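You operate a simulated robot arm through the tools that you are given. There is no shell and no other tool. Be economical: measure what you need, move in short steps, check, and stop when the job is done.

You run a simulated robot arm. Do the job below in one go: nothing can be reset, and whatever is moved stays where it is left.

## Task
Put one of the refill bottles from the pump end of the wooden work top on the middle of the wooden work top. Fetch the blue jug from the shelf under the wooden work top and set it on the middle of the wooden work top. Put the tall green bottle on the middle of the wooden work top away in the inside of the long blue tray. Fetch the brown bottle and stand it on the top of the steel bench. Take the teal rolled towel on the middle of the wooden work top and put it away on the wooden work top behind the long trays. Stack the oatmeal squat white bottle from the top of the grey counter on top of the mint squat white bottle. Put the tall grey bottle on the top open shelf of the desk. Any order will do. Set down upright: refill bottle, blue jug, tall green bottle, brown bottle, tall grey bottle.

The check looks at the end state, three seconds after you hand in, the way a careful person would. Anything else that was tipped, shoved, dropped, spilled or broken makes it a failure. Flat cloth is picked up by pressing the open fingertips on it (5 to 10 N) and closing them slowly along it; thin cloth reads only 2 to 8 mm in the jaws.

## Robot
A 6-joint arm with a two-finger parallel gripper on a trunk, on a base that drives. Base frame: it is fixed to the floor where the robot stands at the start and does not move with it; the origin is under the middle of the robot, x ahead of it, y to its left, z up; the surface under the hand at the start is at about z = 880. Lengths are in mm, angles in degrees, forces in N, time in s.
With the tool pointing down near the work surface it reaches from about 280 to 680 mm from the robot's upright axis, wherever it stands. Its first joint turns from -166.0 to 166.0 degrees. Places, roughly: blue jug [500, 0, 500]; brown bottle [750, 1750, 1000]; inside of the long blue tray (50x20 cm) [540, 2460, 880]; middle of the wooden work top [600, 1500, 900]; refill bottle [500, 0, 1000]; squat white bottle [-2250, 1500, 1000]; tall green bottle [750, 1500, 1000]; tall grey bottle [-2500, 1500, 1000]; teal rolled towel [500, 2000, 1000]; top of the steel bench (114x20 cm) [-260, 4120, 880]; top open shelf of the desk [-3900, 1100, 500]; wooden work top behind the long trays (112x20 cm) [760, 2720, 880]. Payload 1.57 kg.
Tool frame: the origin (TCP) lies between the finger pads and is the grasp point; the fingertips stand 30 mm ahead of it; z points along the fingers, y is the line along which they close. The gripper opens to 110 mm. The fingers are 24 mm wide and 12 mm thick; the gripper's body (48 by 112 mm) begins 78 mm behind the TCP.
Orientation is that of the tool frame in the base frame, as [roll, pitch, yaw] about the fixed x, y, z axes, in that order (R = Rz(yaw) Ry(pitch) Rx(roll)). With the fingers straight down and closing along the base's y, the tool's x points along the base's -x, its y along +y and its z along -z.

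## Interface
- The arm moves only by the tool nudge_tool. Its argument "deltas" is a list of rows, each a list of 3 entries, a list of its own where there are three numbers: the opening, from 0 (shut) to 1 (fully open), then the shift along the tool's x, y, z in units of 30 mm (1.0 is 30 mm), then the turn, a rotation vector about the tool's x, y, z in units of 8 degrees (1.0 is 8 degrees). In form: [[grip, [dx, dy, dz], [wx, wy, wz]], ...]. A call has 1 to 20 rows; each row shifts and turns the commanded pose from where the row before left it, along the tool's axes as they then stand. A call with a number of a shift or a turn outside -1 to 1 is refused whole. Rows are played at 5 a second. More than 50 mm and 8.6 degrees between two rows, or a gripper value outside its range, and nothing of the call is played. A pose out of reach is approached as far as the arm can. The call stops where the force on the tool passes 40 N (or 10 N more than at its start, if that is more) or the arm is blocked; 0.2 s more then pass. Each finger travels about 108 mm/s and halts on what it meets, pressing with about 25 N; the grip force reading is that of the motor and also rises with nothing between the fingers. The clock runs only during rows and for 0.2 s after the last one: add rows that do not move to give the fingers time. It gives the time, the measured TCP pose, the force on the tool (base axes), the opening and the grip force at its end, in the units of the frame above (readings bear some noise), with the torque about the TCP (base axes, N m) and any sound that the robot's microphone picked up.
- Cameras (640 x 400 px; columns grow to the right, rows downward): "scene" is now at [52.6, 131.3, 1674.7]; the picture's right is [-0.10, -0.99, 0.00], its down [-0.80, 0.08, -0.59] and it looks along [0.59, -0.06, -0.81] (base axes); focal length 268 px, centre (320, 200). "wrist" rides on the gripper at [70, 16, -141] in the tool frame; the picture's right is [-0.23, 0.97, 0.00], its down [-0.86, -0.20, -0.48] and it looks along [-0.47, -0.11, 0.88] (tool axes); focal length 222 px, centre (320, 200). There is no depth. A picture from a camera that has moved, and an enlarged one, comes with that camera's place and axes in the base frame and with its lens.
- get_image(camera): a new picture of that camera. It takes no simulated time.
- slide_trunk(by): slides the trunk up (or, below 0, down) by that many mm; the arm and the scene camera ride with it, the base frame stays. It gives what a move gives, with no picture.
- base_move(legs): drives the robot by 1 to 6 legs, each [ahead, left, turn to the left] in mm, mm and degrees, along the robot's own axes; the way and the turn of a leg run together, so that a leg with both is an arc; at most 1500 mm and 180 degrees a leg. The arm and the cameras ride along, it lands a little off, and it stops where it bumps. It gives what a move gives.
- turn_head(pan, tilt): turns the head with the scene camera to pan (to the left, within 120 degrees either way) and tilt (down, from -29 to 69), counted from straight ahead of the robot. It gives what a move gives.
- close_up(camera, box): a new picture of the part [left, top, right, bottom] of that camera's present view, enlarged. It takes no simulated time.
- finish_job(): hands the job in; it is judged then, once.

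Work in short steps. Places have to be worked out from the pictures, the camera data and where the tool is seen: move nearer, look again, correct. Check each grasp and each placing, and mend what went wrong. You have 207 turns and 184 pictures in all, those below and enlarged ones among them. Open the gripper and draw the arm clear of the work before you hand the job in, unless the task says otherwise; then end with one line.

The tools are called after "Request:" as name(argument=value, ...) on one line, values as JSON. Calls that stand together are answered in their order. nudge_tool: Moves the arm, as the interface text tells. Its arguments: {"type":"object","properties":{"deltas":{"type":"array","items":{"type":"array"}}},"required":["deltas"]} The other tools are called the same way: slide_trunk (by) slides the trunk up or down; base_move (legs) drives the base; turn_head (pan, tilt) turns the head that bears the scene camera; get_image (camera) takes a picture; close_up (camera, box) takes an enlarged picture of a part of a camera's view; finish_job () hands the job in.

At the start:

```text
t: 0.0
tcp_pos: [470.7, 11.6, 1191.9]
ee_rot: [179.9, 0.0, -180.0]
wrist_force: [-0.1, 0.1, 0.4]
ft_torque: [0.0, 0.03, -0.02]
opening: 110.0
gripper_force: 0.1
trunk travel left (down, up): [-275.0, 315.0]
robot x, y, heading: [2.2, 2.8, -0.1]
head pan, tilt: [-6.0, 53.7]
```

scene: 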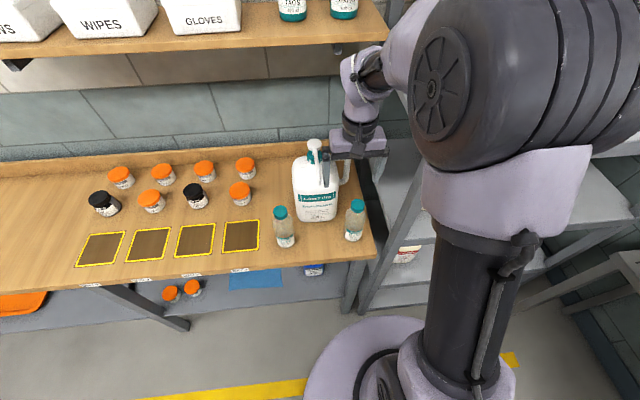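
wrist: 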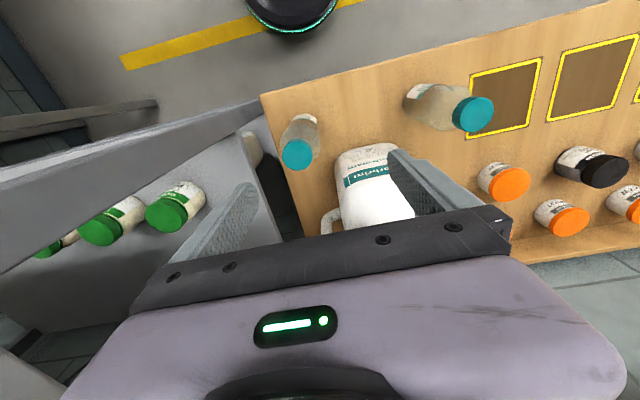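

I'll look around first: the near shelf below, and the worktop to the left.

Request:
turn_head(pan=50, tilt=35)

Request:
get_image(camera="scene")

Request:
turn_head(pan=110, tilt=25)

Request:
get_image(camera="scene")

```text
t: 1.2
tcp_pos: [470.3, 11.8, 1192.7]
ee_rot: [180.0, 0.1, 180.0]
wrist_force: [0.1, 0.0, -0.8]
ft_torque: [0.0, -0.01, 0.02]
opening: 110.2
gripper_force: 0.1
trunk travel left (down, up): [-275.0, 315.0]
robot x, y, heading: [0.2, 1.2, 0.0]
head pan, tilt: [50.0, 35.0]
```

```text
181 pictures are left
camera scene: at [36.1, 206.4, 1701.2], right [0.77, -0.64, 0.0], down [-0.37, -0.44, -0.82], along [0.53, 0.63, -0.57], focal length 268 px, centre (320, 200)
```

scene: 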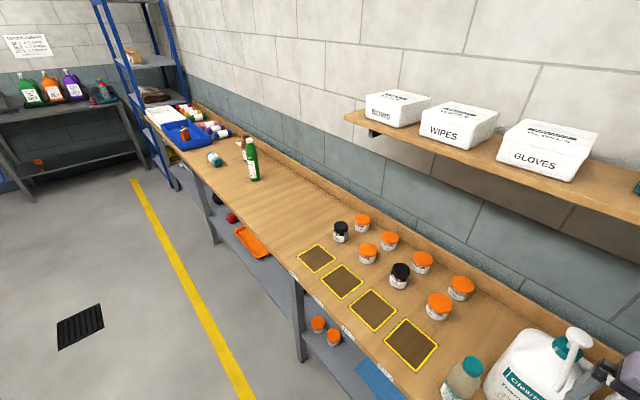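

```text
t: 2.5
tcp_pos: [469.0, 12.4, 1192.2]
ee_rot: [-180.0, 0.1, 180.0]
wrist_force: [0.2, 0.0, 0.0]
ft_torque: [0.0, 0.0, 0.02]
opening: 110.2
gripper_force: 0.0
trunk travel left (down, up): [-275.0, 315.0]
robot x, y, heading: [-1.7, -0.7, -0.3]
head pan, tilt: [110.0, 25.0]
```

```text
180 pictures are left
camera scene: at [-52.0, 225.6, 1717.0], right [0.94, 0.34, 0.0], down [0.14, -0.4, -0.91], along [-0.31, 0.85, -0.42], focal length 268 px, centre (320, 200)
```

scene: 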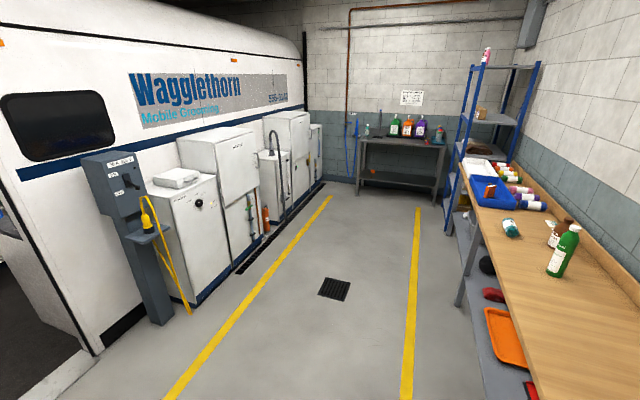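

Refill bottle nearest the mats appears at about (480, 200), height ~170. I'll rise to clear the pump, move left over it and look down.

Request:
nudge_tool(deltas=[[1, [0, 0, -1], [0, 0, 0]], [1, [0, 0, -1], [0, 0, 0]], [1, [0, 0, -1], [0, 0, 0]], [1, [0, 0, -1], [0, 0, 0]], [1, [0, 1, 0], [0, 0, 0]], [1, [0, 1, 0], [0, 0, 0]], [1, [0, 1, 0], [0, 0, 0]], [1, [0, 1, 0], [0, 0, 0]], [1, [0, 1, 0], [0, 0, 0]], [1, [0, 1, 0], [0, 0, 0]], [1, [-0.3, 0.3, 0], [0, 0, 0]], [1, [0, 0, 0], [0, 0, 0]]])

Request:
turn_head(pan=0, tilt=60)

Request:
get_image(camera="scene")

Request:
get_image(camera="wrist")

```text
t: 5.2
tcp_pos: [478.2, 200.9, 1315.1]
ee_rot: [-180.0, 0.0, 180.0]
wrist_force: [-0.5, 0.3, 0.1]
ft_torque: [-0.02, 0.02, 0.0]
opening: 110.1
gripper_force: 0.1
trunk travel left (down, up): [-275.0, 315.0]
robot x, y, heading: [-0.4, 1.8, 0.0]
head pan, tilt: [110.0, 25.0]
```

```text
t: 7.0
tcp_pos: [477.5, 201.4, 1313.5]
ee_rot: [179.9, 0.0, 180.0]
wrist_force: [0.0, -0.7, 0.8]
ft_torque: [-0.01, 0.01, 0.04]
opening: 109.9
gripper_force: 0.0
trunk travel left (down, up): [-275.0, 315.0]
robot x, y, heading: [1.6, 1.5, -0.2]
head pan, tilt: [0.0, 60.0]
```

```text
179 pictures are left
camera scene: at [46.2, 139.0, 1666.9], right [0.0, -1.0, 0.0], down [-0.87, 0.0, -0.5], along [0.5, 0.0, -0.87], focal length 268 px, centre (320, 200)
```

scene: 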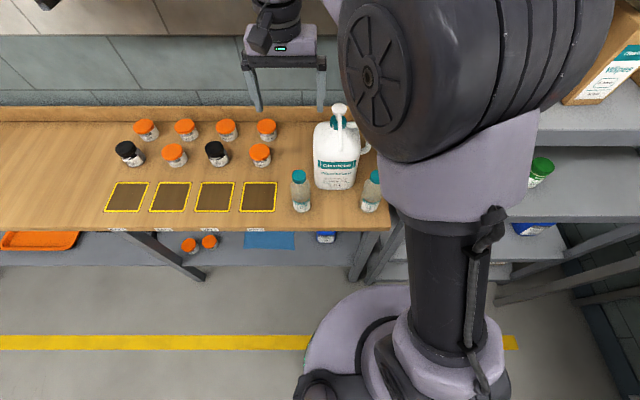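

```text
178 pictures are left
camera wrist: at [407.6, 217.3, 1456.2], right [0.23, 0.97, 0.0], down [0.86, -0.2, 0.48], along [0.47, -0.11, -0.88], focal length 222 px, centre (320, 200)
```

wrist: 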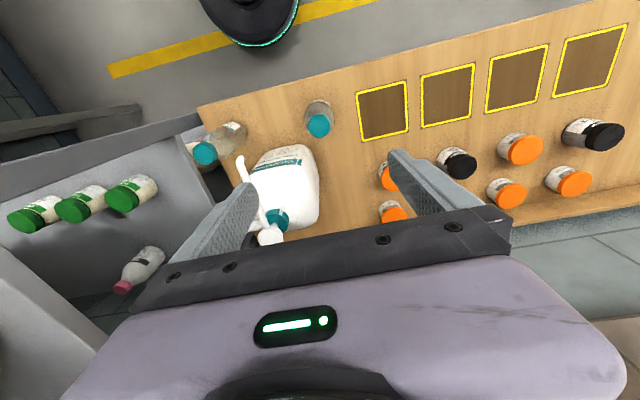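

Both views agree: bottle axis near (478, 200), top ≈1052. Descend to TCP ≈ 997 and close.

Request:
nudge_tool(deltas=[[0.85, [0, 0, 1], [0, 0, 0]], [0.85, [0, 0, 1], [0, 0, 0]], [0.85, [0, 0, 1], [0, 0, 0]], [0.85, [0, 0, 1], [0, 0, 0]], [0.85, [0, 0, 1], [0, 0, 0]], [0.85, [0, 0, 1], [0, 0, 0]], [0.85, [0, 0, 1], [0, 0, 0]], [0.85, [0, 0, 1], [0, 0, 0]], [0.85, [0, 0, 1], [0, 0, 0]], [0.85, [0, 0, 1], [0, 0, 0]], [0.85, [0, 0, 0.5], [0, 0, 0]], [0.85, [0, 0, 0], [0, 0, 0]], [0, [0, 0, 0], [0, 0, 0]], [0, [0, 0, 0], [0, 0, 0]], [0, [0, 0, 0], [0, 0, 0]]])

Request:
get_image(camera="wrist")

```text
t: 10.2
tcp_pos: [478.7, 199.4, 998.3]
ee_rot: [179.9, 0.0, -179.9]
wrist_force: [-0.2, 0.4, -0.4]
ft_torque: [-0.01, 0.01, 0.0]
opening: 60.0
gripper_force: 25.0
trunk travel left (down, up): [-275.0, 315.0]
robot x, y, heading: [-0.7, -0.4, 0.2]
head pan, tilt: [0.0, 60.0]
```

```text
177 pictures are left
camera wrist: at [407.5, 216.5, 1139.6], right [0.23, 0.97, 0.0], down [0.86, -0.2, 0.48], along [0.47, -0.11, -0.88], focal length 222 px, centre (320, 200)
```

wrist: 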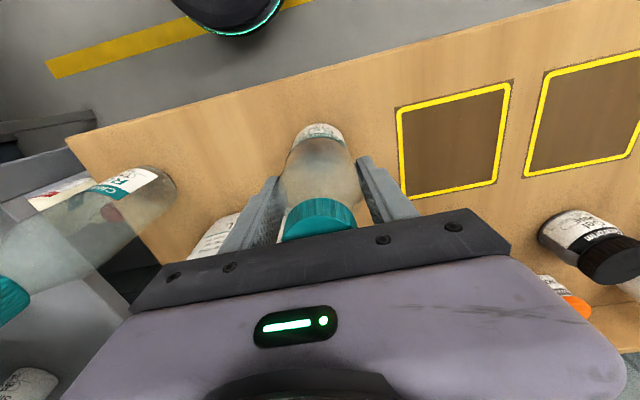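

Gripped at 60 mm. Lift 180 mm, then drive left toward the middle.

Request:
nudge_tool(deltas=[[0, [0, 0, -1], [0, 0, 0]], [0, [0, 0, -1], [0, 0, 0]], [0, [0, 0, -1], [0, 0, 0]], [0, [0, 0, -1], [0, 0, 0]], [0, [0, 0, -1], [0, 0, 0]], [0, [0, 0, -1], [0, 0, 0]], [0, [0, 0, 0], [0, 0, 0]]])

Request:
base_move(legs=[[0, 1150, 0]])

Request:
turn_head(pan=10, tilt=50)

Request:
get_image(camera="scene")

Request:
get_image(camera="wrist")

```text
t: 11.8
tcp_pos: [477.3, 200.0, 1178.3]
ee_rot: [180.0, 0.0, 179.9]
wrist_force: [-0.3, 0.3, -1.3]
ft_torque: [0.03, 0.0, -0.01]
opening: 59.8
gripper_force: 24.8
trunk travel left (down, up): [-275.0, 315.0]
robot x, y, heading: [0.5, 0.8, 0.0]
head pan, tilt: [0.0, 60.0]
```

```text
t: 17.7
tcp_pos: [487.6, 1335.8, 1177.9]
ee_rot: [-180.0, 0.0, 179.2]
wrist_force: [0.1, 0.2, -0.3]
ft_torque: [0.0, 0.01, -0.03]
opening: 59.9
gripper_force: 24.7
trunk travel left (down, up): [-275.0, 315.0]
robot x, y, heading: [10.6, 1138.2, -0.5]
head pan, tilt: [0.0, 60.0]
```

```text
t: 18.4
tcp_pos: [488.0, 1336.4, 1178.0]
ee_rot: [180.0, 0.1, 179.2]
wrist_force: [-0.9, 0.6, 0.4]
ft_torque: [0.0, 0.04, 0.0]
opening: 60.0
gripper_force: 24.7
trunk travel left (down, up): [-275.0, 315.0]
robot x, y, heading: [9.3, 1144.4, -1.0]
head pan, tilt: [10.0, 50.0]
```

```text
176 pictures are left
camera scene: at [65.3, 1295.2, 1679.5], right [0.16, -0.99, 0.0], down [-0.76, -0.12, -0.64], along [0.63, 0.1, -0.77], focal length 268 px, centre (320, 200)
```

scene: 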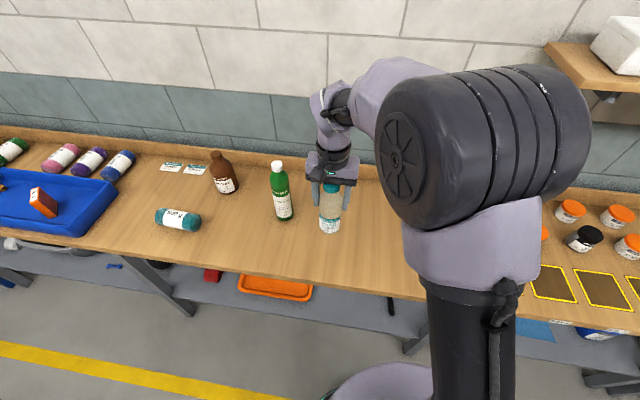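

```text
175 pictures are left
camera wrist: at [417.0, 1354.3, 1319.8], right [0.24, 0.97, 0.0], down [0.85, -0.21, 0.48], along [0.46, -0.12, -0.88], focal length 222 px, centre (320, 200)
```

wrist: 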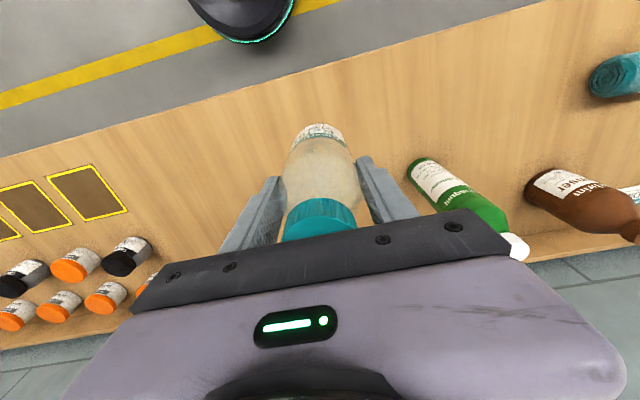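

Green bottle stands at about (640, 1520). Set the refill bottle at about (560, 1380), well inside the middle.

Request:
nudge_tool(deltas=[[0, [-0.8, 0.5, 0], [0, 0, 0]], [0, [-0.8, 0.5, 0], [0, 0, 0]], [0, [-0.8, 0.5, 0], [0, 0, 0]], [0, [0, 0, 1], [0, 0, 0]], [0, [0, 0, 1], [0, 0, 0]], [0, [0, 0, 1], [0, 0, 0]], [0, [0, 0, 1], [0, 0, 0]], [0, [0, 0, 1], [0, 0, 0]], [0, [0, 0, 0.6], [0, 0, 0]], [0, [0, 0, 0.2], [0, 0, 0]], [0, [0, 0, 0.1], [0, 0, 0]], [0, [0, 0, 0.05], [0, 0, 0]], [0, [0, 0, 0], [0, 0, 0]]])

```text
t: 21.2
tcp_pos: [560.6, 1380.5, 1000.0]
ee_rot: [-179.9, 0.0, 179.3]
wrist_force: [-0.1, -0.4, -1.2]
ft_torque: [-0.01, 0.0, -0.06]
opening: 60.0
gripper_force: 25.2
trunk travel left (down, up): [-275.0, 315.0]
robot x, y, heading: [7.9, 1148.3, -0.9]
head pan, tilt: [10.0, 50.0]
```

About 2 mm above seat; lower in tiny steps until contact.

Request:
nudge_tool(deltas=[[0, [0, 0, 0.04], [0, 0, 0]], [0, [0, 0, 0.04], [0, 0, 0]], [0, [0, 0, 0], [0, 0, 0]]])

```text
t: 22.0
tcp_pos: [561.2, 1382.8, 996.9]
ee_rot: [-180.0, 0.1, 179.2]
wrist_force: [0.1, -0.1, 9.1]
ft_torque: [-0.01, 0.01, 0.02]
opening: 60.1
gripper_force: 25.1
trunk travel left (down, up): [-275.0, 315.0]
robot x, y, heading: [12.8, 1143.9, -1.0]
head pan, tilt: [10.0, 50.0]
```

Seated (9 N). Release partly, rise clear, then view the work area to the left.

Request:
nudge_tool(deltas=[[0.8, [0, 0, 0], [0, 0, 0]], [0.8, [0, 0, 0], [0, 0, 0]], [0.8, [0, 0, 0], [0, 0, 0]], [0.8, [0, 0, -1], [0, 0, 0]], [0.8, [0, 0, -1], [0, 0, 0]], [0.8, [0, 0, -1], [0, 0, 0]], [0.8, [0, 0, -1], [0, 0, 0]], [0.8, [0, 0, -1], [0, 0, 0]], [0.8, [0, 0, -1], [0, 0, 0]], [0.8, [0, 0, -1], [0, 0, 0]], [0.8, [0, 0, -1], [0, 0, 0]], [0.8, [0, 0, -1], [0, 0, 0]], [0.8, [0, 0, -1], [0, 0, 0]]])

Request:
turn_head(pan=40, tilt=45)

Request:
get_image(camera="scene")

```text
t: 24.8
tcp_pos: [560.0, 1383.4, 1296.5]
ee_rot: [-179.9, 0.1, 179.3]
wrist_force: [0.5, -0.6, -0.2]
ft_torque: [0.0, -0.02, 0.04]
opening: 87.9
gripper_force: 0.1
trunk travel left (down, up): [-275.0, 315.0]
robot x, y, heading: [8.3, 1146.4, -1.0]
head pan, tilt: [10.0, 50.0]
```

```text
t: 25.7
tcp_pos: [560.9, 1381.6, 1296.2]
ee_rot: [179.9, 0.0, 179.2]
wrist_force: [-0.2, -0.4, 0.1]
ft_torque: [0.02, 0.02, -0.01]
opening: 88.1
gripper_force: 0.0
trunk travel left (down, up): [-275.0, 315.0]
robot x, y, heading: [2.5, 1142.3, -0.8]
head pan, tilt: [40.0, 45.0]
```

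```text
174 pictures are left
camera scene: at [52.2, 1334.3, 1686.4], right [0.63, -0.78, 0.0], down [-0.55, -0.45, -0.71], along [0.55, 0.45, -0.71], focal length 268 px, centre (320, 200)
```

scene: 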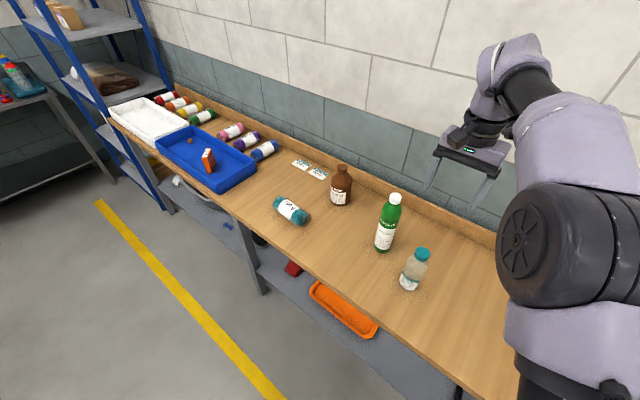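

Estimated: green bottle (645, 1522) h≈240; brown (735, 1778); towel (545, 1890) along y. Drive left a bit and tilt the gripper 48° so it can take the tall bottle by its body.

Request:
base_move(legs=[[0, 260, 0.9]])

Request:
nudge_tool(deltas=[[1, [0.8, -0.4, 0], [0, -1, 0]], [1, [0.8, -0.8, 0], [0, -1, 0]], [1, [0.8, -0.8, 0], [0, -1, 0]], [1, [0.8, -0.8, 0], [0, -1, 0]], [1, [0.8, -0.8, 0], [0, -1, 0]], [1, [0, 0, 0], [0, -1, 0]], [1, [0, 0, 0], [0, 0, 0]]])

Request:
turn_head(pan=10, tilt=45)

Request:
get_image(camera="scene")

Request:
get_image(camera="wrist")

```text
t: 27.6
tcp_pos: [558.7, 1643.3, 1296.3]
ee_rot: [180.0, 0.0, -179.9]
wrist_force: [-0.2, 0.5, -0.6]
ft_torque: [-0.05, 0.04, 0.01]
opening: 88.1
gripper_force: 0.0
trunk travel left (down, up): [-275.0, 315.0]
robot x, y, heading: [7.6, 1396.1, 0.1]
head pan, tilt: [40.0, 45.0]
```

```text
t: 29.2
tcp_pos: [444.3, 1536.4, 1265.2]
ee_rot: [-180.0, 47.9, -179.9]
wrist_force: [-0.3, 0.7, 0.4]
ft_torque: [0.0, -0.01, -0.01]
opening: 110.5
gripper_force: 0.1
trunk travel left (down, up): [-275.0, 315.0]
robot x, y, heading: [10.2, 1396.2, 0.3]
head pan, tilt: [40.0, 45.0]
```

```text
t: 30.1
tcp_pos: [446.7, 1536.4, 1266.4]
ee_rot: [180.0, 48.0, -179.9]
wrist_force: [0.4, 0.0, 0.0]
ft_torque: [0.0, 0.02, -0.03]
opening: 110.1
gripper_force: 0.0
trunk travel left (down, up): [-275.0, 315.0]
robot x, y, heading: [12.3, 1390.0, 0.2]
head pan, tilt: [10.0, 45.0]
```

```text
173 pictures are left
camera scene: at [69.2, 1552.6, 1688.7], right [0.22, -0.97, 0.0], down [-0.67, -0.15, -0.73], along [0.71, 0.16, -0.69], focal length 268 px, centre (320, 200)
```

scene: 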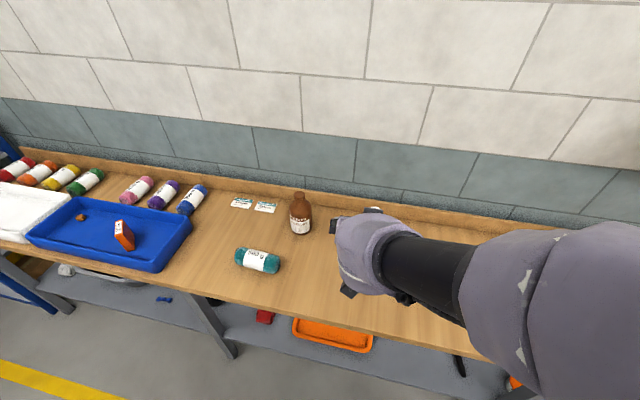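

```text
172 pictures are left
camera wrist: at [293.0, 1552.4, 1309.3], right [0.15, 0.97, 0.17], down [0.22, -0.2, 0.96], along [0.96, -0.11, -0.24], focal length 222 px, centre (320, 200)
```

wrist: 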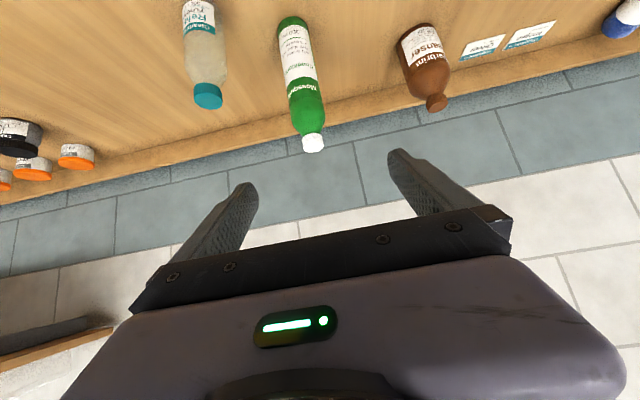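

Green bottle refined to about (640, 1519). Move to a pre-grasp point 150 mm back along the tilted approach line.

Request:
nudge_tool(deltas=[[1, [0.376, -0.08, 0.87], [0, 0, 0]], [1, [0.376, -0.08, 0.87], [0, 0, 0]], [1, [0.376, -0.08, 0.87], [0, 0, 0]], [1, [0.376, -0.08, 0.87], [0, 0, 0]], [1, [0.376, -0.08, 0.87], [0, 0, 0]], [1, [0.376, -0.08, 0.87], [0, 0, 0]], [1, [0.376, -0.08, 0.87], [0, 0, 0]], [1, [0, 0, 0], [0, 0, 0]]])

Request:
get_image(camera="wrist")

```text
t: 31.9
tcp_pos: [528.4, 1516.4, 1083.4]
ee_rot: [-180.0, 48.1, -179.9]
wrist_force: [0.3, -0.6, 0.8]
ft_torque: [0.0, -0.01, 0.03]
opening: 110.0
gripper_force: 0.1
trunk travel left (down, up): [-275.0, 315.0]
robot x, y, heading: [12.7, 1398.9, -0.1]
head pan, tilt: [10.0, 45.0]
```

```text
171 pictures are left
camera wrist: at [375.8, 1532.2, 1126.2], right [0.15, 0.97, 0.17], down [0.22, -0.2, 0.96], along [0.96, -0.11, -0.24], focal length 222 px, centre (320, 200)
```

wrist: 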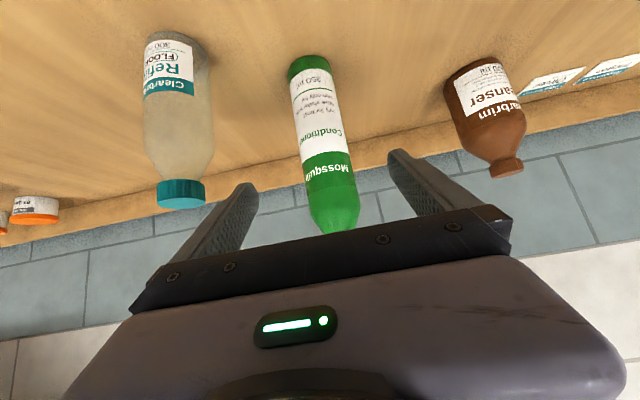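

Aligned (bottle y ≈1521). Advance 150 mm and close.

Request:
nudge_tool(deltas=[[1, [0, 0.14, 0.8], [0, 0, 0]], [1, [0, 0, 0.8], [0, 0, 0]], [1, [0, 0, 0.8], [0, 0, 0]], [1, [0, 0, 0.8], [0, 0, 0]], [1, [0, 0, 0.8], [0, 0, 0]], [1, [0, 0, 0.8], [0, 0, 0]], [1, [0, 0, 0], [0, 0, 0]], [0.6, [0, 0, 0], [0, 0, 0]], [0, [0, 0, 0], [0, 0, 0]], [0, [0, 0, 0], [0, 0, 0]], [0, [0, 0, 0], [0, 0, 0]]])

Request:
get_image(camera="wrist")

```text
t: 34.3
tcp_pos: [634.7, 1524.4, 986.7]
ee_rot: [-179.6, 47.8, -179.9]
wrist_force: [1.7, -0.2, 1.2]
ft_torque: [0.14, -0.15, 0.02]
opening: 59.3
gripper_force: 24.6
trunk travel left (down, up): [-275.0, 315.0]
robot x, y, heading: [9.6, 1392.7, 0.2]
head pan, tilt: [10.0, 45.0]
```

```text
170 pictures are left
camera wrist: at [481.8, 1540.6, 1029.6], right [0.16, 0.97, 0.16], down [0.22, -0.2, 0.96], along [0.96, -0.11, -0.24], focal length 222 px, centre (320, 200)
```

wrist: 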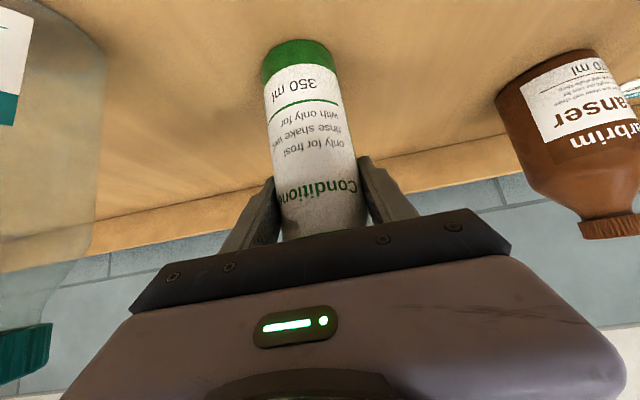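

Grip good at 59 mm. Lift ~200 mm, pull back 60 mm, then drive left to the trays.

Request:
nudge_tool(deltas=[[0, [-0.743, 0, -0.669], [0, 0, 0]], [0, [-0.743, 0, -0.669], [0, 0, 0]], [0, [-0.743, 0, -0.669], [0, 0, 0]], [0, [-0.743, 0, -0.669], [0, 0, 0]], [0, [-0.743, 0, -0.669], [0, 0, 0]], [0, [-0.743, 0, -0.669], [0, 0, 0]], [0, [-0.743, 0, -0.669], [0, 0, 0]], [0, [0.669, 0, -0.743], [0, 0, 0]], [0, [0.669, 0, -0.743], [0, 0, 0]], [0, [0, 0, 0], [0, 0, 0]]])

Request:
base_move(legs=[[0, 850, 0]])

Request:
turn_head(pan=30, tilt=50)

Request:
get_image(camera="scene")

Request:
get_image(camera="wrist")

```text
t: 36.5
tcp_pos: [574.7, 1524.9, 1198.0]
ee_rot: [-179.9, 48.0, -179.9]
wrist_force: [-0.7, -0.1, -4.2]
ft_torque: [0.02, 0.02, 0.0]
opening: 59.5
gripper_force: 25.1
trunk travel left (down, up): [-275.0, 315.0]
robot x, y, heading: [10.5, 1397.2, -0.1]
head pan, tilt: [10.0, 45.0]
```

```text
t: 41.1
tcp_pos: [562.8, 2395.3, 1198.2]
ee_rot: [180.0, 48.1, -178.8]
wrist_force: [-0.4, 0.8, -4.2]
ft_torque: [0.01, -0.03, 0.02]
opening: 59.5
gripper_force: 25.0
trunk travel left (down, up): [-275.0, 315.0]
robot x, y, heading: [-0.3, 2256.5, 1.0]
head pan, tilt: [10.0, 45.0]
```

```text
t: 41.9
tcp_pos: [562.4, 2395.2, 1199.3]
ee_rot: [180.0, 48.1, -178.8]
wrist_force: [-0.7, 0.8, -2.6]
ft_torque: [0.02, -0.04, 0.03]
opening: 59.5
gripper_force: 26.1
trunk travel left (down, up): [-275.0, 315.0]
robot x, y, heading: [-0.1, 2256.7, 0.8]
head pan, tilt: [30.0, 50.0]
```

```text
169 pictures are left
camera scene: at [42.8, 2433.4, 1679.5], right [0.52, -0.86, 0.0], down [-0.66, -0.4, -0.64], along [0.55, 0.33, -0.77], focal length 268 px, centre (320, 200)
```

scene: 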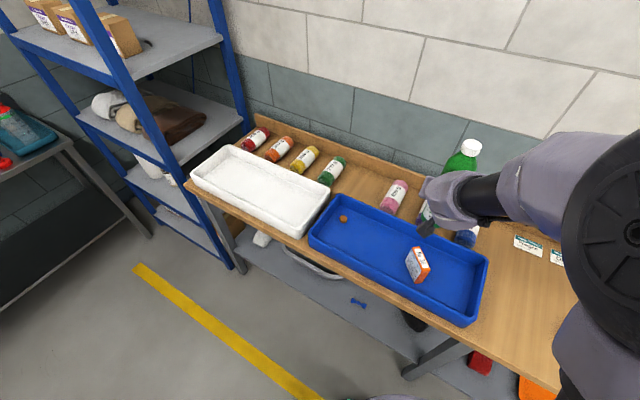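

```text
168 pictures are left
camera wrist: at [408.9, 2408.2, 1241.4], right [0.13, 0.98, 0.17], down [0.22, -0.2, 0.96], along [0.97, -0.09, -0.24], focal length 222 px, centre (320, 200)
```

wrist: 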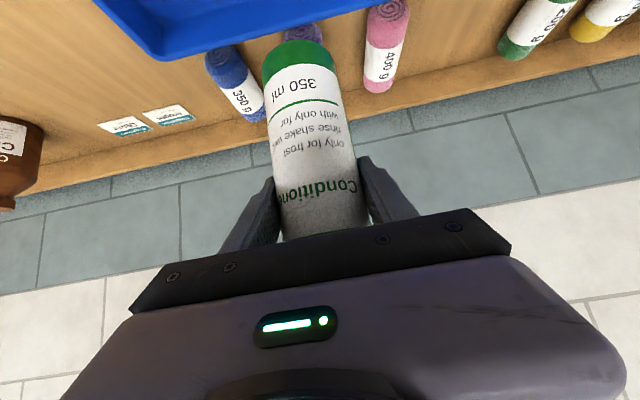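

Tray floor between the orange box (495, 2342) and the brown bit (577, 2656) is free; aim for (557, 2510). Move left 115 mm and lower to just above the floor.

Request:
nudge_tool(deltas=[[0, [0, 0.96, 0], [0, 0, 0]], [0, [0, 0.96, 0], [0, 0, 0]], [0, [0, 0.96, 0], [0, 0, 0]], [0, [0, 0.96, 0], [0, 0, 0]], [0, [0.743, 0, 0.669], [0, 0, 0]], [0, [0.743, 0, 0.669], [0, 0, 0]], [0, [0.743, 0, 0.669], [0, 0, 0]], [0, [0.743, 0, 0.669], [0, 0, 0]], [0, [0.743, 0, 0.669], [0, 0, 0]], [0, [0, 0, 0], [0, 0, 0]]])

Request:
get_image(camera="scene")

Request:
get_image(camera="wrist")

```text
t: 44.1
tcp_pos: [560.6, 2511.7, 1050.9]
ee_rot: [179.9, 48.0, -178.8]
wrist_force: [0.7, 0.2, -2.7]
ft_torque: [-0.02, 0.0, 0.02]
opening: 59.3
gripper_force: 24.6
trunk travel left (down, up): [-275.0, 315.0]
robot x, y, heading: [-3.2, 2257.4, 1.4]
head pan, tilt: [30.0, 50.0]
```

```text
167 pictures are left
camera scene: at [42.4, 2433.3, 1679.5], right [0.52, -0.86, 0.0], down [-0.66, -0.4, -0.64], along [0.55, 0.33, -0.77], focal length 268 px, centre (320, 200)
```

scene: 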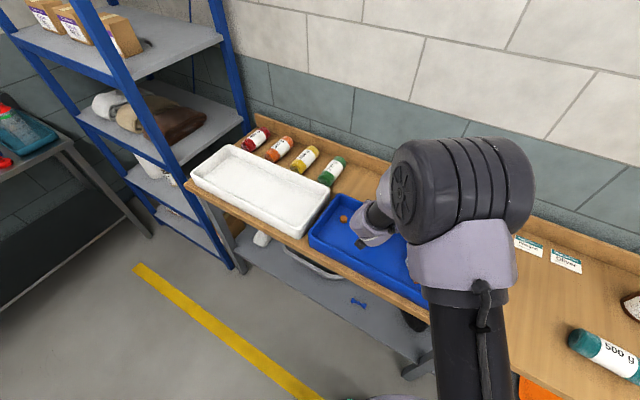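

```text
166 pictures are left
camera wrist: at [407.3, 2525.0, 1092.8], right [0.13, 0.98, 0.17], down [0.22, -0.2, 0.96], along [0.97, -0.09, -0.24], focal length 222 px, centre (320, 200)
```

wrist: 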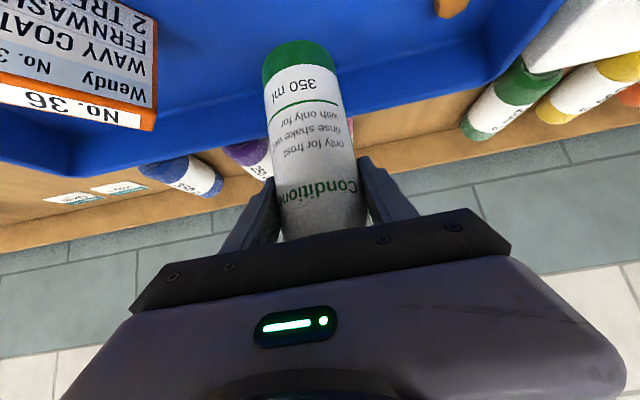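

Clear inside the tray. Lower 48 mm, then creep down with force check.

Request:
nudge_tool(deltas=[[0, [0.743, 0, 0.669], [0, 0, 0]], [0, [0.45, 0, 0.4], [0, 0, 0]], [0, [0.0743, 0, 0.0669], [0, 0, 0]], [0, [0.0743, 0, 0.0669], [0, 0, 0]], [0, [0.0743, 0, 0.0669], [0, 0, 0]], [0, [0, 0, 0], [0, 0, 0]]])

```text
t: 45.5
tcp_pos: [559.6, 2511.2, 993.9]
ee_rot: [179.9, 48.2, -178.9]
wrist_force: [5.3, 1.3, 18.3]
ft_torque: [0.02, -0.12, -0.1]
opening: 59.8
gripper_force: 24.7
trunk travel left (down, up): [-275.0, 315.0]
robot x, y, heading: [0.9, 2249.6, 1.2]
head pan, tilt: [30.0, 50.0]
```

Seated on the tray floor. Release and back out along the approach line.

Request:
nudge_tool(deltas=[[0, [-0.04, 0, -0.04], [0, 0, 0]], [0.6, [0, 0, 0], [0, 0, 0]], [0.8, [0, 0, 0], [0, 0, 0]], [1, [0, 0, 0], [0, 0, 0]], [1, [0, 0, 0], [0, 0, 0]], [1, [0, 0, -0.8], [0, 0, 0]], [1, [0, 0, -1], [0, 0, 0]], [1, [0, 0, -1], [0, 0, 0]], [1, [0, 0, -1], [0, 0, 0]], [1, [0, 0, -1], [0, 0, 0]], [1, [0, 0, -1], [0, 0, 0]], [1, [0, 0, 0], [0, 0, 0]]])

Request:
get_image(camera="wrist")

```text
t: 48.1
tcp_pos: [428.9, 2509.5, 1110.6]
ee_rot: [-180.0, 48.0, -178.9]
wrist_force: [0.6, 0.0, -1.3]
ft_torque: [-0.02, 0.01, -0.03]
opening: 110.0
gripper_force: 0.1
trunk travel left (down, up): [-275.0, 315.0]
robot x, y, heading: [0.1, 2256.9, 1.1]
head pan, tilt: [30.0, 50.0]
```

```text
165 pictures are left
camera wrist: at [276.9, 2522.7, 1152.6], right [0.13, 0.98, 0.17], down [0.22, -0.19, 0.96], along [0.97, -0.09, -0.24], focal length 222 px, centre (320, 200)
```

wrist: 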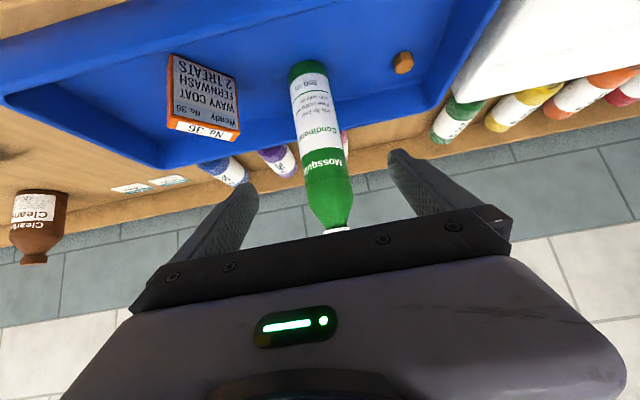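

Green bottle stands upright in the tray. Raise, return the tool to vertical, and drive back right to the towel.

Request:
nudge_tool(deltas=[[1, [-0.743, 0, -0.669], [0, 0, 0]], [1, [-0.743, 0, -0.669], [0, 0, 0]], [1, [-0.743, 0, -0.669], [0, 0, 0]], [1, [-0.743, 0, -0.669], [0, 0, 0]], [1, [-0.743, 0, -0.669], [0, 0, 0]], [1, [0, 0, 0], [0, 1, 0]], [1, [0, 0, 0], [0, 1, 0]], [1, [0, 0, 0], [0, 1, 0]], [1, [0, 0, 0], [0, 1, 0]], [1, [0, 0, 0], [0, 1, 0]], [1, [0, 0, 0], [0, 1, 0]], [1, [0, 0, 0], [0, 0, 0]]])

Request:
base_move(legs=[[10, -620, -1.1]])

Request:
nudge_tool(deltas=[[1, [-0.8, 0, 0], [0, 0, 1]], [1, [-0.8, 0, 0], [0, 0, 1]], [1, [-0.8, 0, 0], [0, 0, 1]], [1, [0, 0, 0], [0, 0, 1]], [1, [0, 0, 0], [0, 0, 1]], [1, [0, 0, 0], [0, 0, 1]], [1, [0, 0, 0], [0, 0, 1]], [1, [0, 0, 0], [0, 0, 1]], [1, [0, 0, 0], [0, 0, 1]], [1, [0, 0, 0], [0, 0, 1]], [1, [0, 0, 0], [0, 0, 1]], [1, [0, 0, 0], [0, 0, 0.25]], [1, [0, 0, 0], [0, 0, 0]]])

Request:
get_image(camera="wrist")

Request:
get_image(camera="scene")

```text
t: 50.7
tcp_pos: [429.9, 2507.3, 1259.8]
ee_rot: [-180.0, -0.2, -178.8]
wrist_force: [-0.1, -0.5, -0.5]
ft_torque: [0.03, -0.03, 0.0]
opening: 110.0
gripper_force: 0.0
trunk travel left (down, up): [-275.0, 315.0]
robot x, y, heading: [3.3, 2255.6, 1.3]
head pan, tilt: [30.0, 50.0]
```

```text
t: 54.2
tcp_pos: [451.3, 1866.9, 1258.1]
ee_rot: [180.0, 0.0, 179.9]
wrist_force: [0.7, -0.2, -0.9]
ft_torque: [0.01, 0.01, -0.01]
opening: 109.9
gripper_force: 0.0
trunk travel left (down, up): [-275.0, 315.0]
robot x, y, heading: [17.9, 1622.9, -0.1]
head pan, tilt: [30.0, 50.0]
```

```text
t: 57.0
tcp_pos: [521.3, 1858.1, 1258.8]
ee_rot: [180.0, 0.1, 89.8]
wrist_force: [-0.2, -0.3, 0.3]
ft_torque: [-0.02, 0.01, 0.03]
opening: 110.1
gripper_force: 0.1
trunk travel left (down, up): [-275.0, 315.0]
robot x, y, heading: [17.1, 1626.7, -0.2]
head pan, tilt: [30.0, 50.0]
```

```text
164 pictures are left
camera wrist: at [536.8, 1927.0, 1400.5], right [0.97, -0.23, 0.0], down [-0.2, -0.85, 0.48], along [-0.11, -0.47, -0.88], focal length 222 px, centre (320, 200)
```

wrist: 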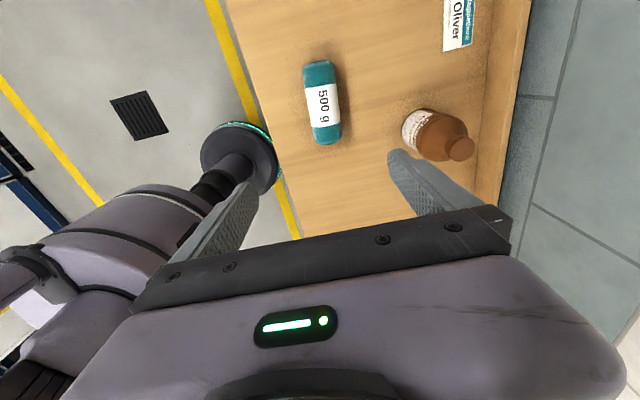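

```text
163 pictures are left
camera scene: at [62.1, 1802.6, 1679.5], right [0.5, -0.87, 0.0], down [-0.66, -0.38, -0.64], along [0.56, 0.32, -0.77], focal length 268 px, centre (320, 200)
```

scene: 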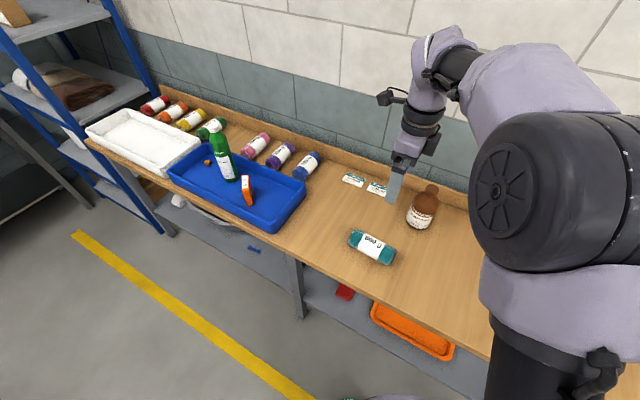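

Towel centre ≈ (530, 1876), axis about 6° off y. Align and descend to z≈1000 to check.

Request:
nudge_tool(deltas=[[1, [0.6, 0.3, 0.6], [0, 0, 0.8]], [1, [0, 0, 1], [0, 0, 0]], [1, [0, 0, 1], [0, 0, 0]], [1, [0, 0, 1], [0, 0, 0]], [1, [0, 0, 1], [0, 0, 0]], [1, [0, 0, 1], [0, 0, 0]], [1, [0, 0, 1], [0, 0, 0]], [1, [0, 0, 1], [0, 0, 0]], [1, [0, 0, 1], [0, 0, 0]], [1, [0, 0, 0], [0, 0, 0]]])

Request:
get_image(camera="wrist")

```text
t: 59.2
tcp_pos: [529.9, 1873.5, 1000.7]
ee_rot: [180.0, 0.0, 83.6]
wrist_force: [-0.3, -0.4, -0.7]
ft_torque: [0.03, -0.01, 0.0]
opening: 110.1
gripper_force: 0.0
trunk travel left (down, up): [-275.0, 315.0]
robot x, y, heading: [14.4, 1624.9, 0.0]
head pan, tilt: [30.0, 50.0]
```

```text
162 pictures are left
camera wrist: at [553.0, 1940.2, 1142.6], right [0.94, -0.34, 0.0], down [-0.3, -0.83, 0.48], along [-0.16, -0.45, -0.88], focal length 222 px, centre (320, 200)
```

wrist: 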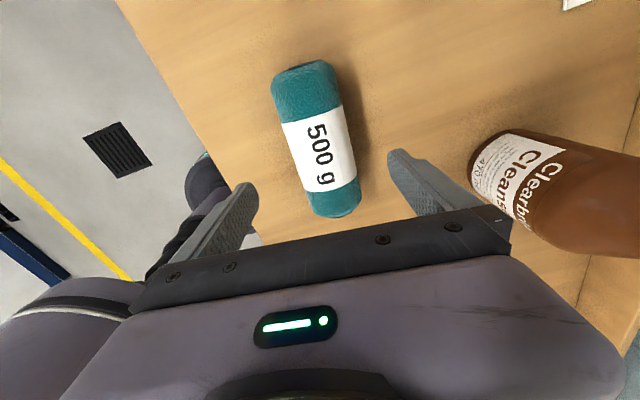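

Well aligned. Descend to z≈914 and close on the roll.

Request:
nudge_tool(deltas=[[1, [0.12, 0.07, 0.8], [0, 0, 0.1]], [1, [0, 0, 0.8], [0, 0, 0]], [1, [0, 0, 0.8], [0, 0, 0]], [1, [0, 0, 0.45], [0, 0, 0]], [1, [0, 0, 0], [0, 0, 0]], [0.5, [0, 0, 0], [0, 0, 0]], [0, [0, 0, 0], [0, 0, 0]], [0, [0, 0, 0], [0, 0, 0]], [0, [0, 0, 0], [0, 0, 0]]])

```text
t: 61.2
tcp_pos: [531.2, 1876.5, 916.5]
ee_rot: [179.9, 0.0, 82.7]
wrist_force: [-0.1, 0.1, 1.0]
ft_torque: [0.0, 0.04, 0.04]
opening: 61.9
gripper_force: 25.5
trunk travel left (down, up): [-275.0, 315.0]
robot x, y, heading: [12.1, 1625.0, -0.1]
head pan, tilt: [30.0, 50.0]
```

Gripped at 62 mm. Lift 300 mm and rotate the tool so the roll lies along x.

Request:
nudge_tool(deltas=[[0, [0, 0, -0.5], [0, 0, 0]], [0, [0, 0, -1], [0, 0, 0]], [0, [0, 0, -1], [0, 0, 0]], [0, [0, 0, -1], [0, 0, 0]], [0, [0, 0, -1], [0, 0, 0]], [0, [0, 0, -1], [0, 0, 0]], [0, [0, 0, -1], [0, 0, -1]], [0, [0, 0, -1], [0, 0, -1]], [0, [0, 0, -1], [0, 0, -1]], [0, [0, 0, -1], [0, 0, -1]], [0, [0, 0, -0.5], [0, 0, -1]], [0, [0, 0, 0], [0, 0, -1]], [0, [0, 0, 0], [0, 0, -1]], [0, [0, 0, 0], [0, 0, -1]], [0, [0, 0, 0], [0, 0, -1]], [0, [0, 0, 0], [0, 0, -1]], [0, [0, 0, 0], [0, 0, -1]], [0, [0, 0, 0], [0, 0, -1]], [0, [0, 0, 0], [0, 0, -0.16]], [0, [0, 0, 0], [0, 0, 0]]])

Request:
base_move(legs=[[0, 960, 0]])

Request:
turn_head(pan=15, tilt=50)

Request:
get_image(camera="scene")

Request:
get_image(camera="wrist")

```text
t: 65.4
tcp_pos: [533.9, 1880.6, 1214.8]
ee_rot: [-180.0, 0.0, -180.0]
wrist_force: [0.5, 1.1, -1.8]
ft_torque: [0.0, 0.03, -0.01]
opening: 61.5
gripper_force: 25.2
trunk travel left (down, up): [-275.0, 315.0]
robot x, y, heading: [21.9, 1626.8, -0.1]
head pan, tilt: [30.0, 50.0]
```

```text
t: 70.5
tcp_pos: [513.3, 2859.8, 1216.1]
ee_rot: [-180.0, 0.0, -178.3]
wrist_force: [-0.3, 0.2, -0.9]
ft_torque: [-0.01, -0.02, -0.02]
opening: 60.7
gripper_force: 25.1
trunk travel left (down, up): [-275.0, 315.0]
robot x, y, heading: [-0.4, 2588.8, 1.6]
head pan, tilt: [30.0, 50.0]
```

```text
t: 71.2
tcp_pos: [513.1, 2859.2, 1216.3]
ee_rot: [180.0, 0.1, -178.3]
wrist_force: [-0.8, -0.8, -0.6]
ft_torque: [0.0, 0.01, 0.03]
opening: 60.5
gripper_force: 24.7
trunk travel left (down, up): [-275.0, 315.0]
robot x, y, heading: [0.9, 2589.4, 1.6]
head pan, tilt: [15.0, 50.0]
```

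```text
161 pictures are left
camera scene: at [52.5, 2750.5, 1679.5], right [0.29, -0.96, 0.0], down [-0.73, -0.22, -0.64], along [0.62, 0.18, -0.77], focal length 268 px, centre (320, 200)
```

scene: 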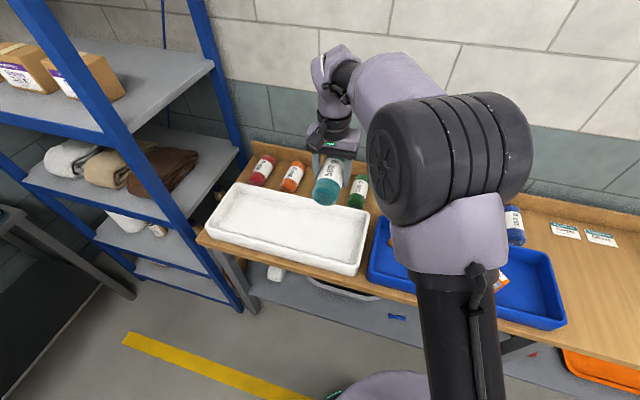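

```text
160 pictures are left
camera wrist: at [441.9, 2873.2, 1357.2], right [0.2, 0.98, 0.0], down [0.86, -0.17, 0.48], along [0.47, -0.1, -0.88], focal length 222 px, centre (320, 200)
```

wrist: 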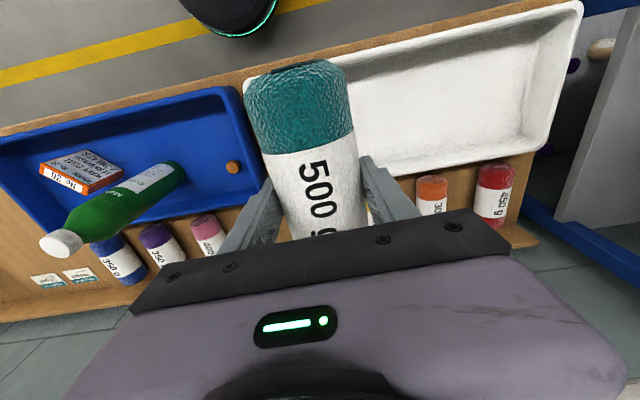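

The gap between green (y≈2795) and pink (y≈2530) towels is centred at y≈2662. Swing the tool there and extend in x.

Request:
nudge_tool(deltas=[[0, [0, -0.95, 0], [0, 0, 0]], [0, [0, -0.95, 0], [0, 0, 0]], [0, [0, -0.95, 0], [0, 0, 0]], [0, [0, -0.95, 0], [0, 0, 0.05]], [0, [-0.5, -0.95, 0], [0, 0, 0.05]], [0, [-1, -0.95, 0], [0, 0, 0.05]], [0, [-1, -0.95, 0], [0, 0, 0.05]], [0, [-1, 0, 0], [0, 0, 0]], [0, [-1, 0, 0], [0, 0, 0]], [0, [-1, 0, 0], [0, 0, 0]], [0, [-1, 0, 0], [0, 0, 0]], [0, [-1, 0, 0], [0, 0, 0]], [0, [0, 0, 0], [0, 0, 0]]])

```text
t: 74.0
tcp_pos: [669.6, 2661.1, 1215.4]
ee_rot: [179.9, 0.2, 180.0]
wrist_force: [-0.1, 0.1, -1.2]
ft_torque: [-0.04, -0.02, 0.02]
opening: 60.6
gripper_force: 25.1
out of reach, approached as far as the arm can: row 10, 11, 12
trunk travel left (down, up): [-275.0, 315.0]
robot x, y, heading: [1.3, 2585.6, 1.5]
head pan, tilt: [15.0, 50.0]
```

Arm limit at x≈670 with the trunk at this height; lower the trunk 120 mm and retry extension.

Request:
slide_trunk(by=-120)

Request:
nudge_tool(deltas=[[0, [-0.5, 0, 0], [0, 0, 0]], [0, [-0.5, 0, 0], [0, 0, 0]], [0, [-0.5, 0, 0], [0, 0, 0]], [0, [0, 0, 0], [0, 0, 0]]])

```text
t: 75.5
tcp_pos: [670.6, 2661.0, 1095.4]
ee_rot: [179.8, 0.1, -179.9]
wrist_force: [0.8, -0.1, -0.2]
ft_torque: [0.0, -0.03, 0.0]
opening: 60.6
gripper_force: 25.2
trunk travel left (down, up): [-155.0, 435.0]
robot x, y, heading: [0.3, 2590.7, 1.6]
head pan, tilt: [15.0, 50.0]
```

```text
t: 76.5
tcp_pos: [669.9, 2661.3, 1094.9]
ee_rot: [179.8, 0.1, 180.0]
wrist_force: [0.6, -0.3, -1.6]
ft_torque: [0.01, 0.03, 0.01]
opening: 60.7
gripper_force: 24.9
out of reach, approached as far as the arm can: row 1, 2, 3
trunk travel left (down, up): [-155.0, 435.0]
robot x, y, heading: [3.2, 2590.3, 1.5]
head pan, tilt: [15.0, 50.0]
```

Try raising relative to the trunk to see which way the reach grows.

Request:
nudge_tool(deltas=[[0, [0.5, 0, -1], [0, 0, 0]], [0, [0, 0, -1], [0, 0, 0]], [0, [0, 0, -1], [0, 0, 0]], [0, [0, 0, -1], [0, 0, 0]], [0, [-1, 0, 0], [0, 0, 0]], [0, [-1, 0, 0], [0, 0, 0]], [0, [-1, 0, 0], [0, 0, 0]], [0, [0, 0, 0], [0, 0, 0]]])

```text
t: 78.3
tcp_pos: [629.5, 2686.0, 1197.3]
ee_rot: [179.9, 0.3, 180.0]
wrist_force: [-0.2, 0.0, -1.0]
ft_torque: [0.02, -0.04, -0.03]
opening: 60.7
gripper_force: 25.1
out of reach, approached as far as the arm can: row 2, 3, 4, 5, 6, 7
trunk travel left (down, up): [-155.0, 435.0]
robot x, y, heading: [7.6, 2585.6, 1.4]
head pan, tilt: [15.0, 50.0]
```

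Vertical-tool reach tops out ~700 mm near table height, so I'd need the base nearer. Check the clearance between base and table.

Request:
slide_trunk(by=120)

Request:
turn_head(pan=25, tilt=69)

Request:
get_image(camera="scene")

Request:
get_image(camera="wrist")

```text
t: 79.8
tcp_pos: [629.1, 2688.2, 1316.2]
ee_rot: [179.8, 0.1, 180.0]
wrist_force: [0.3, 0.2, -1.3]
ft_torque: [0.02, -0.03, 0.05]
opening: 60.7
gripper_force: 24.9
trunk travel left (down, up): [-275.0, 315.0]
robot x, y, heading: [1.6, 2589.5, 1.6]
head pan, tilt: [15.0, 50.0]
```

```text
t: 80.7
tcp_pos: [629.2, 2686.6, 1317.4]
ee_rot: [180.0, 0.2, 180.0]
wrist_force: [-0.9, -0.3, -1.1]
ft_torque: [-0.03, -0.02, 0.0]
opening: 61.0
gripper_force: 25.3
trunk travel left (down, up): [-275.0, 315.0]
robot x, y, heading: [4.3, 2586.8, 1.7]
head pan, tilt: [25.0, 68.8]
```

```text
159 pictures are left
camera scene: at [28.8, 2753.4, 1657.6], right [0.45, -0.89, 0.0], down [-0.83, -0.42, -0.36], along [0.32, 0.16, -0.93], focal length 268 px, centre (320, 200)
```

scene: 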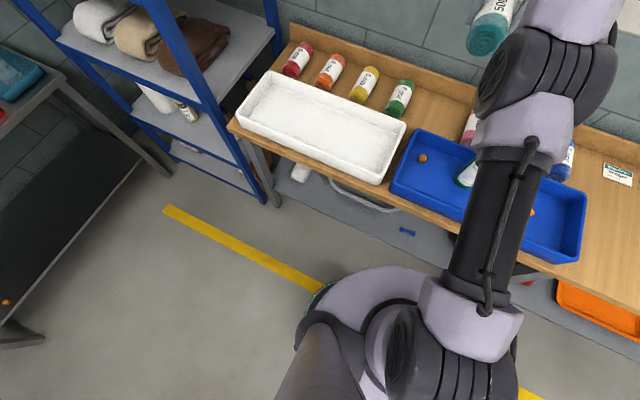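

```text
158 pictures are left
camera wrist: at [558.2, 2702.7, 1458.1], right [0.23, 0.97, 0.0], down [0.85, -0.2, 0.48], along [0.47, -0.11, -0.88], focal length 222 px, centre (320, 200)
```

wrist: 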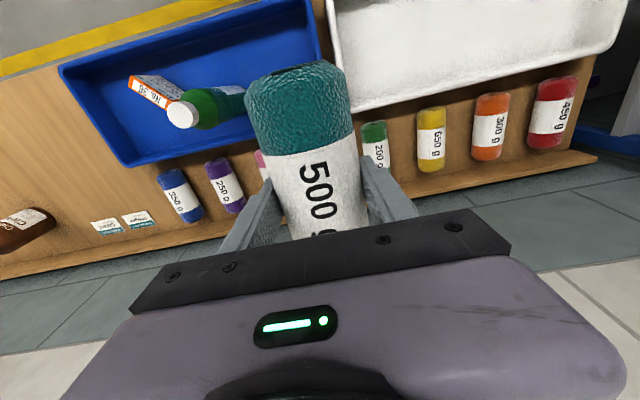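

Base front is at x≈300 and the table edge ~x 390+, so 80 mm forward is clear. Drive ahead 75 mm.

Request:
base_move(legs=[[78, 30, -1.5]])

```text
t: 81.7
tcp_pos: [707.2, 2702.2, 1315.8]
ee_rot: [179.9, 0.1, 178.6]
wrist_force: [-0.1, 0.8, -1.9]
ft_torque: [0.04, 0.03, 0.01]
opening: 60.7
gripper_force: 24.9
trunk travel left (down, up): [-275.0, 315.0]
robot x, y, heading: [78.6, 2622.5, 0.1]
head pan, tilt: [25.0, 68.8]
```

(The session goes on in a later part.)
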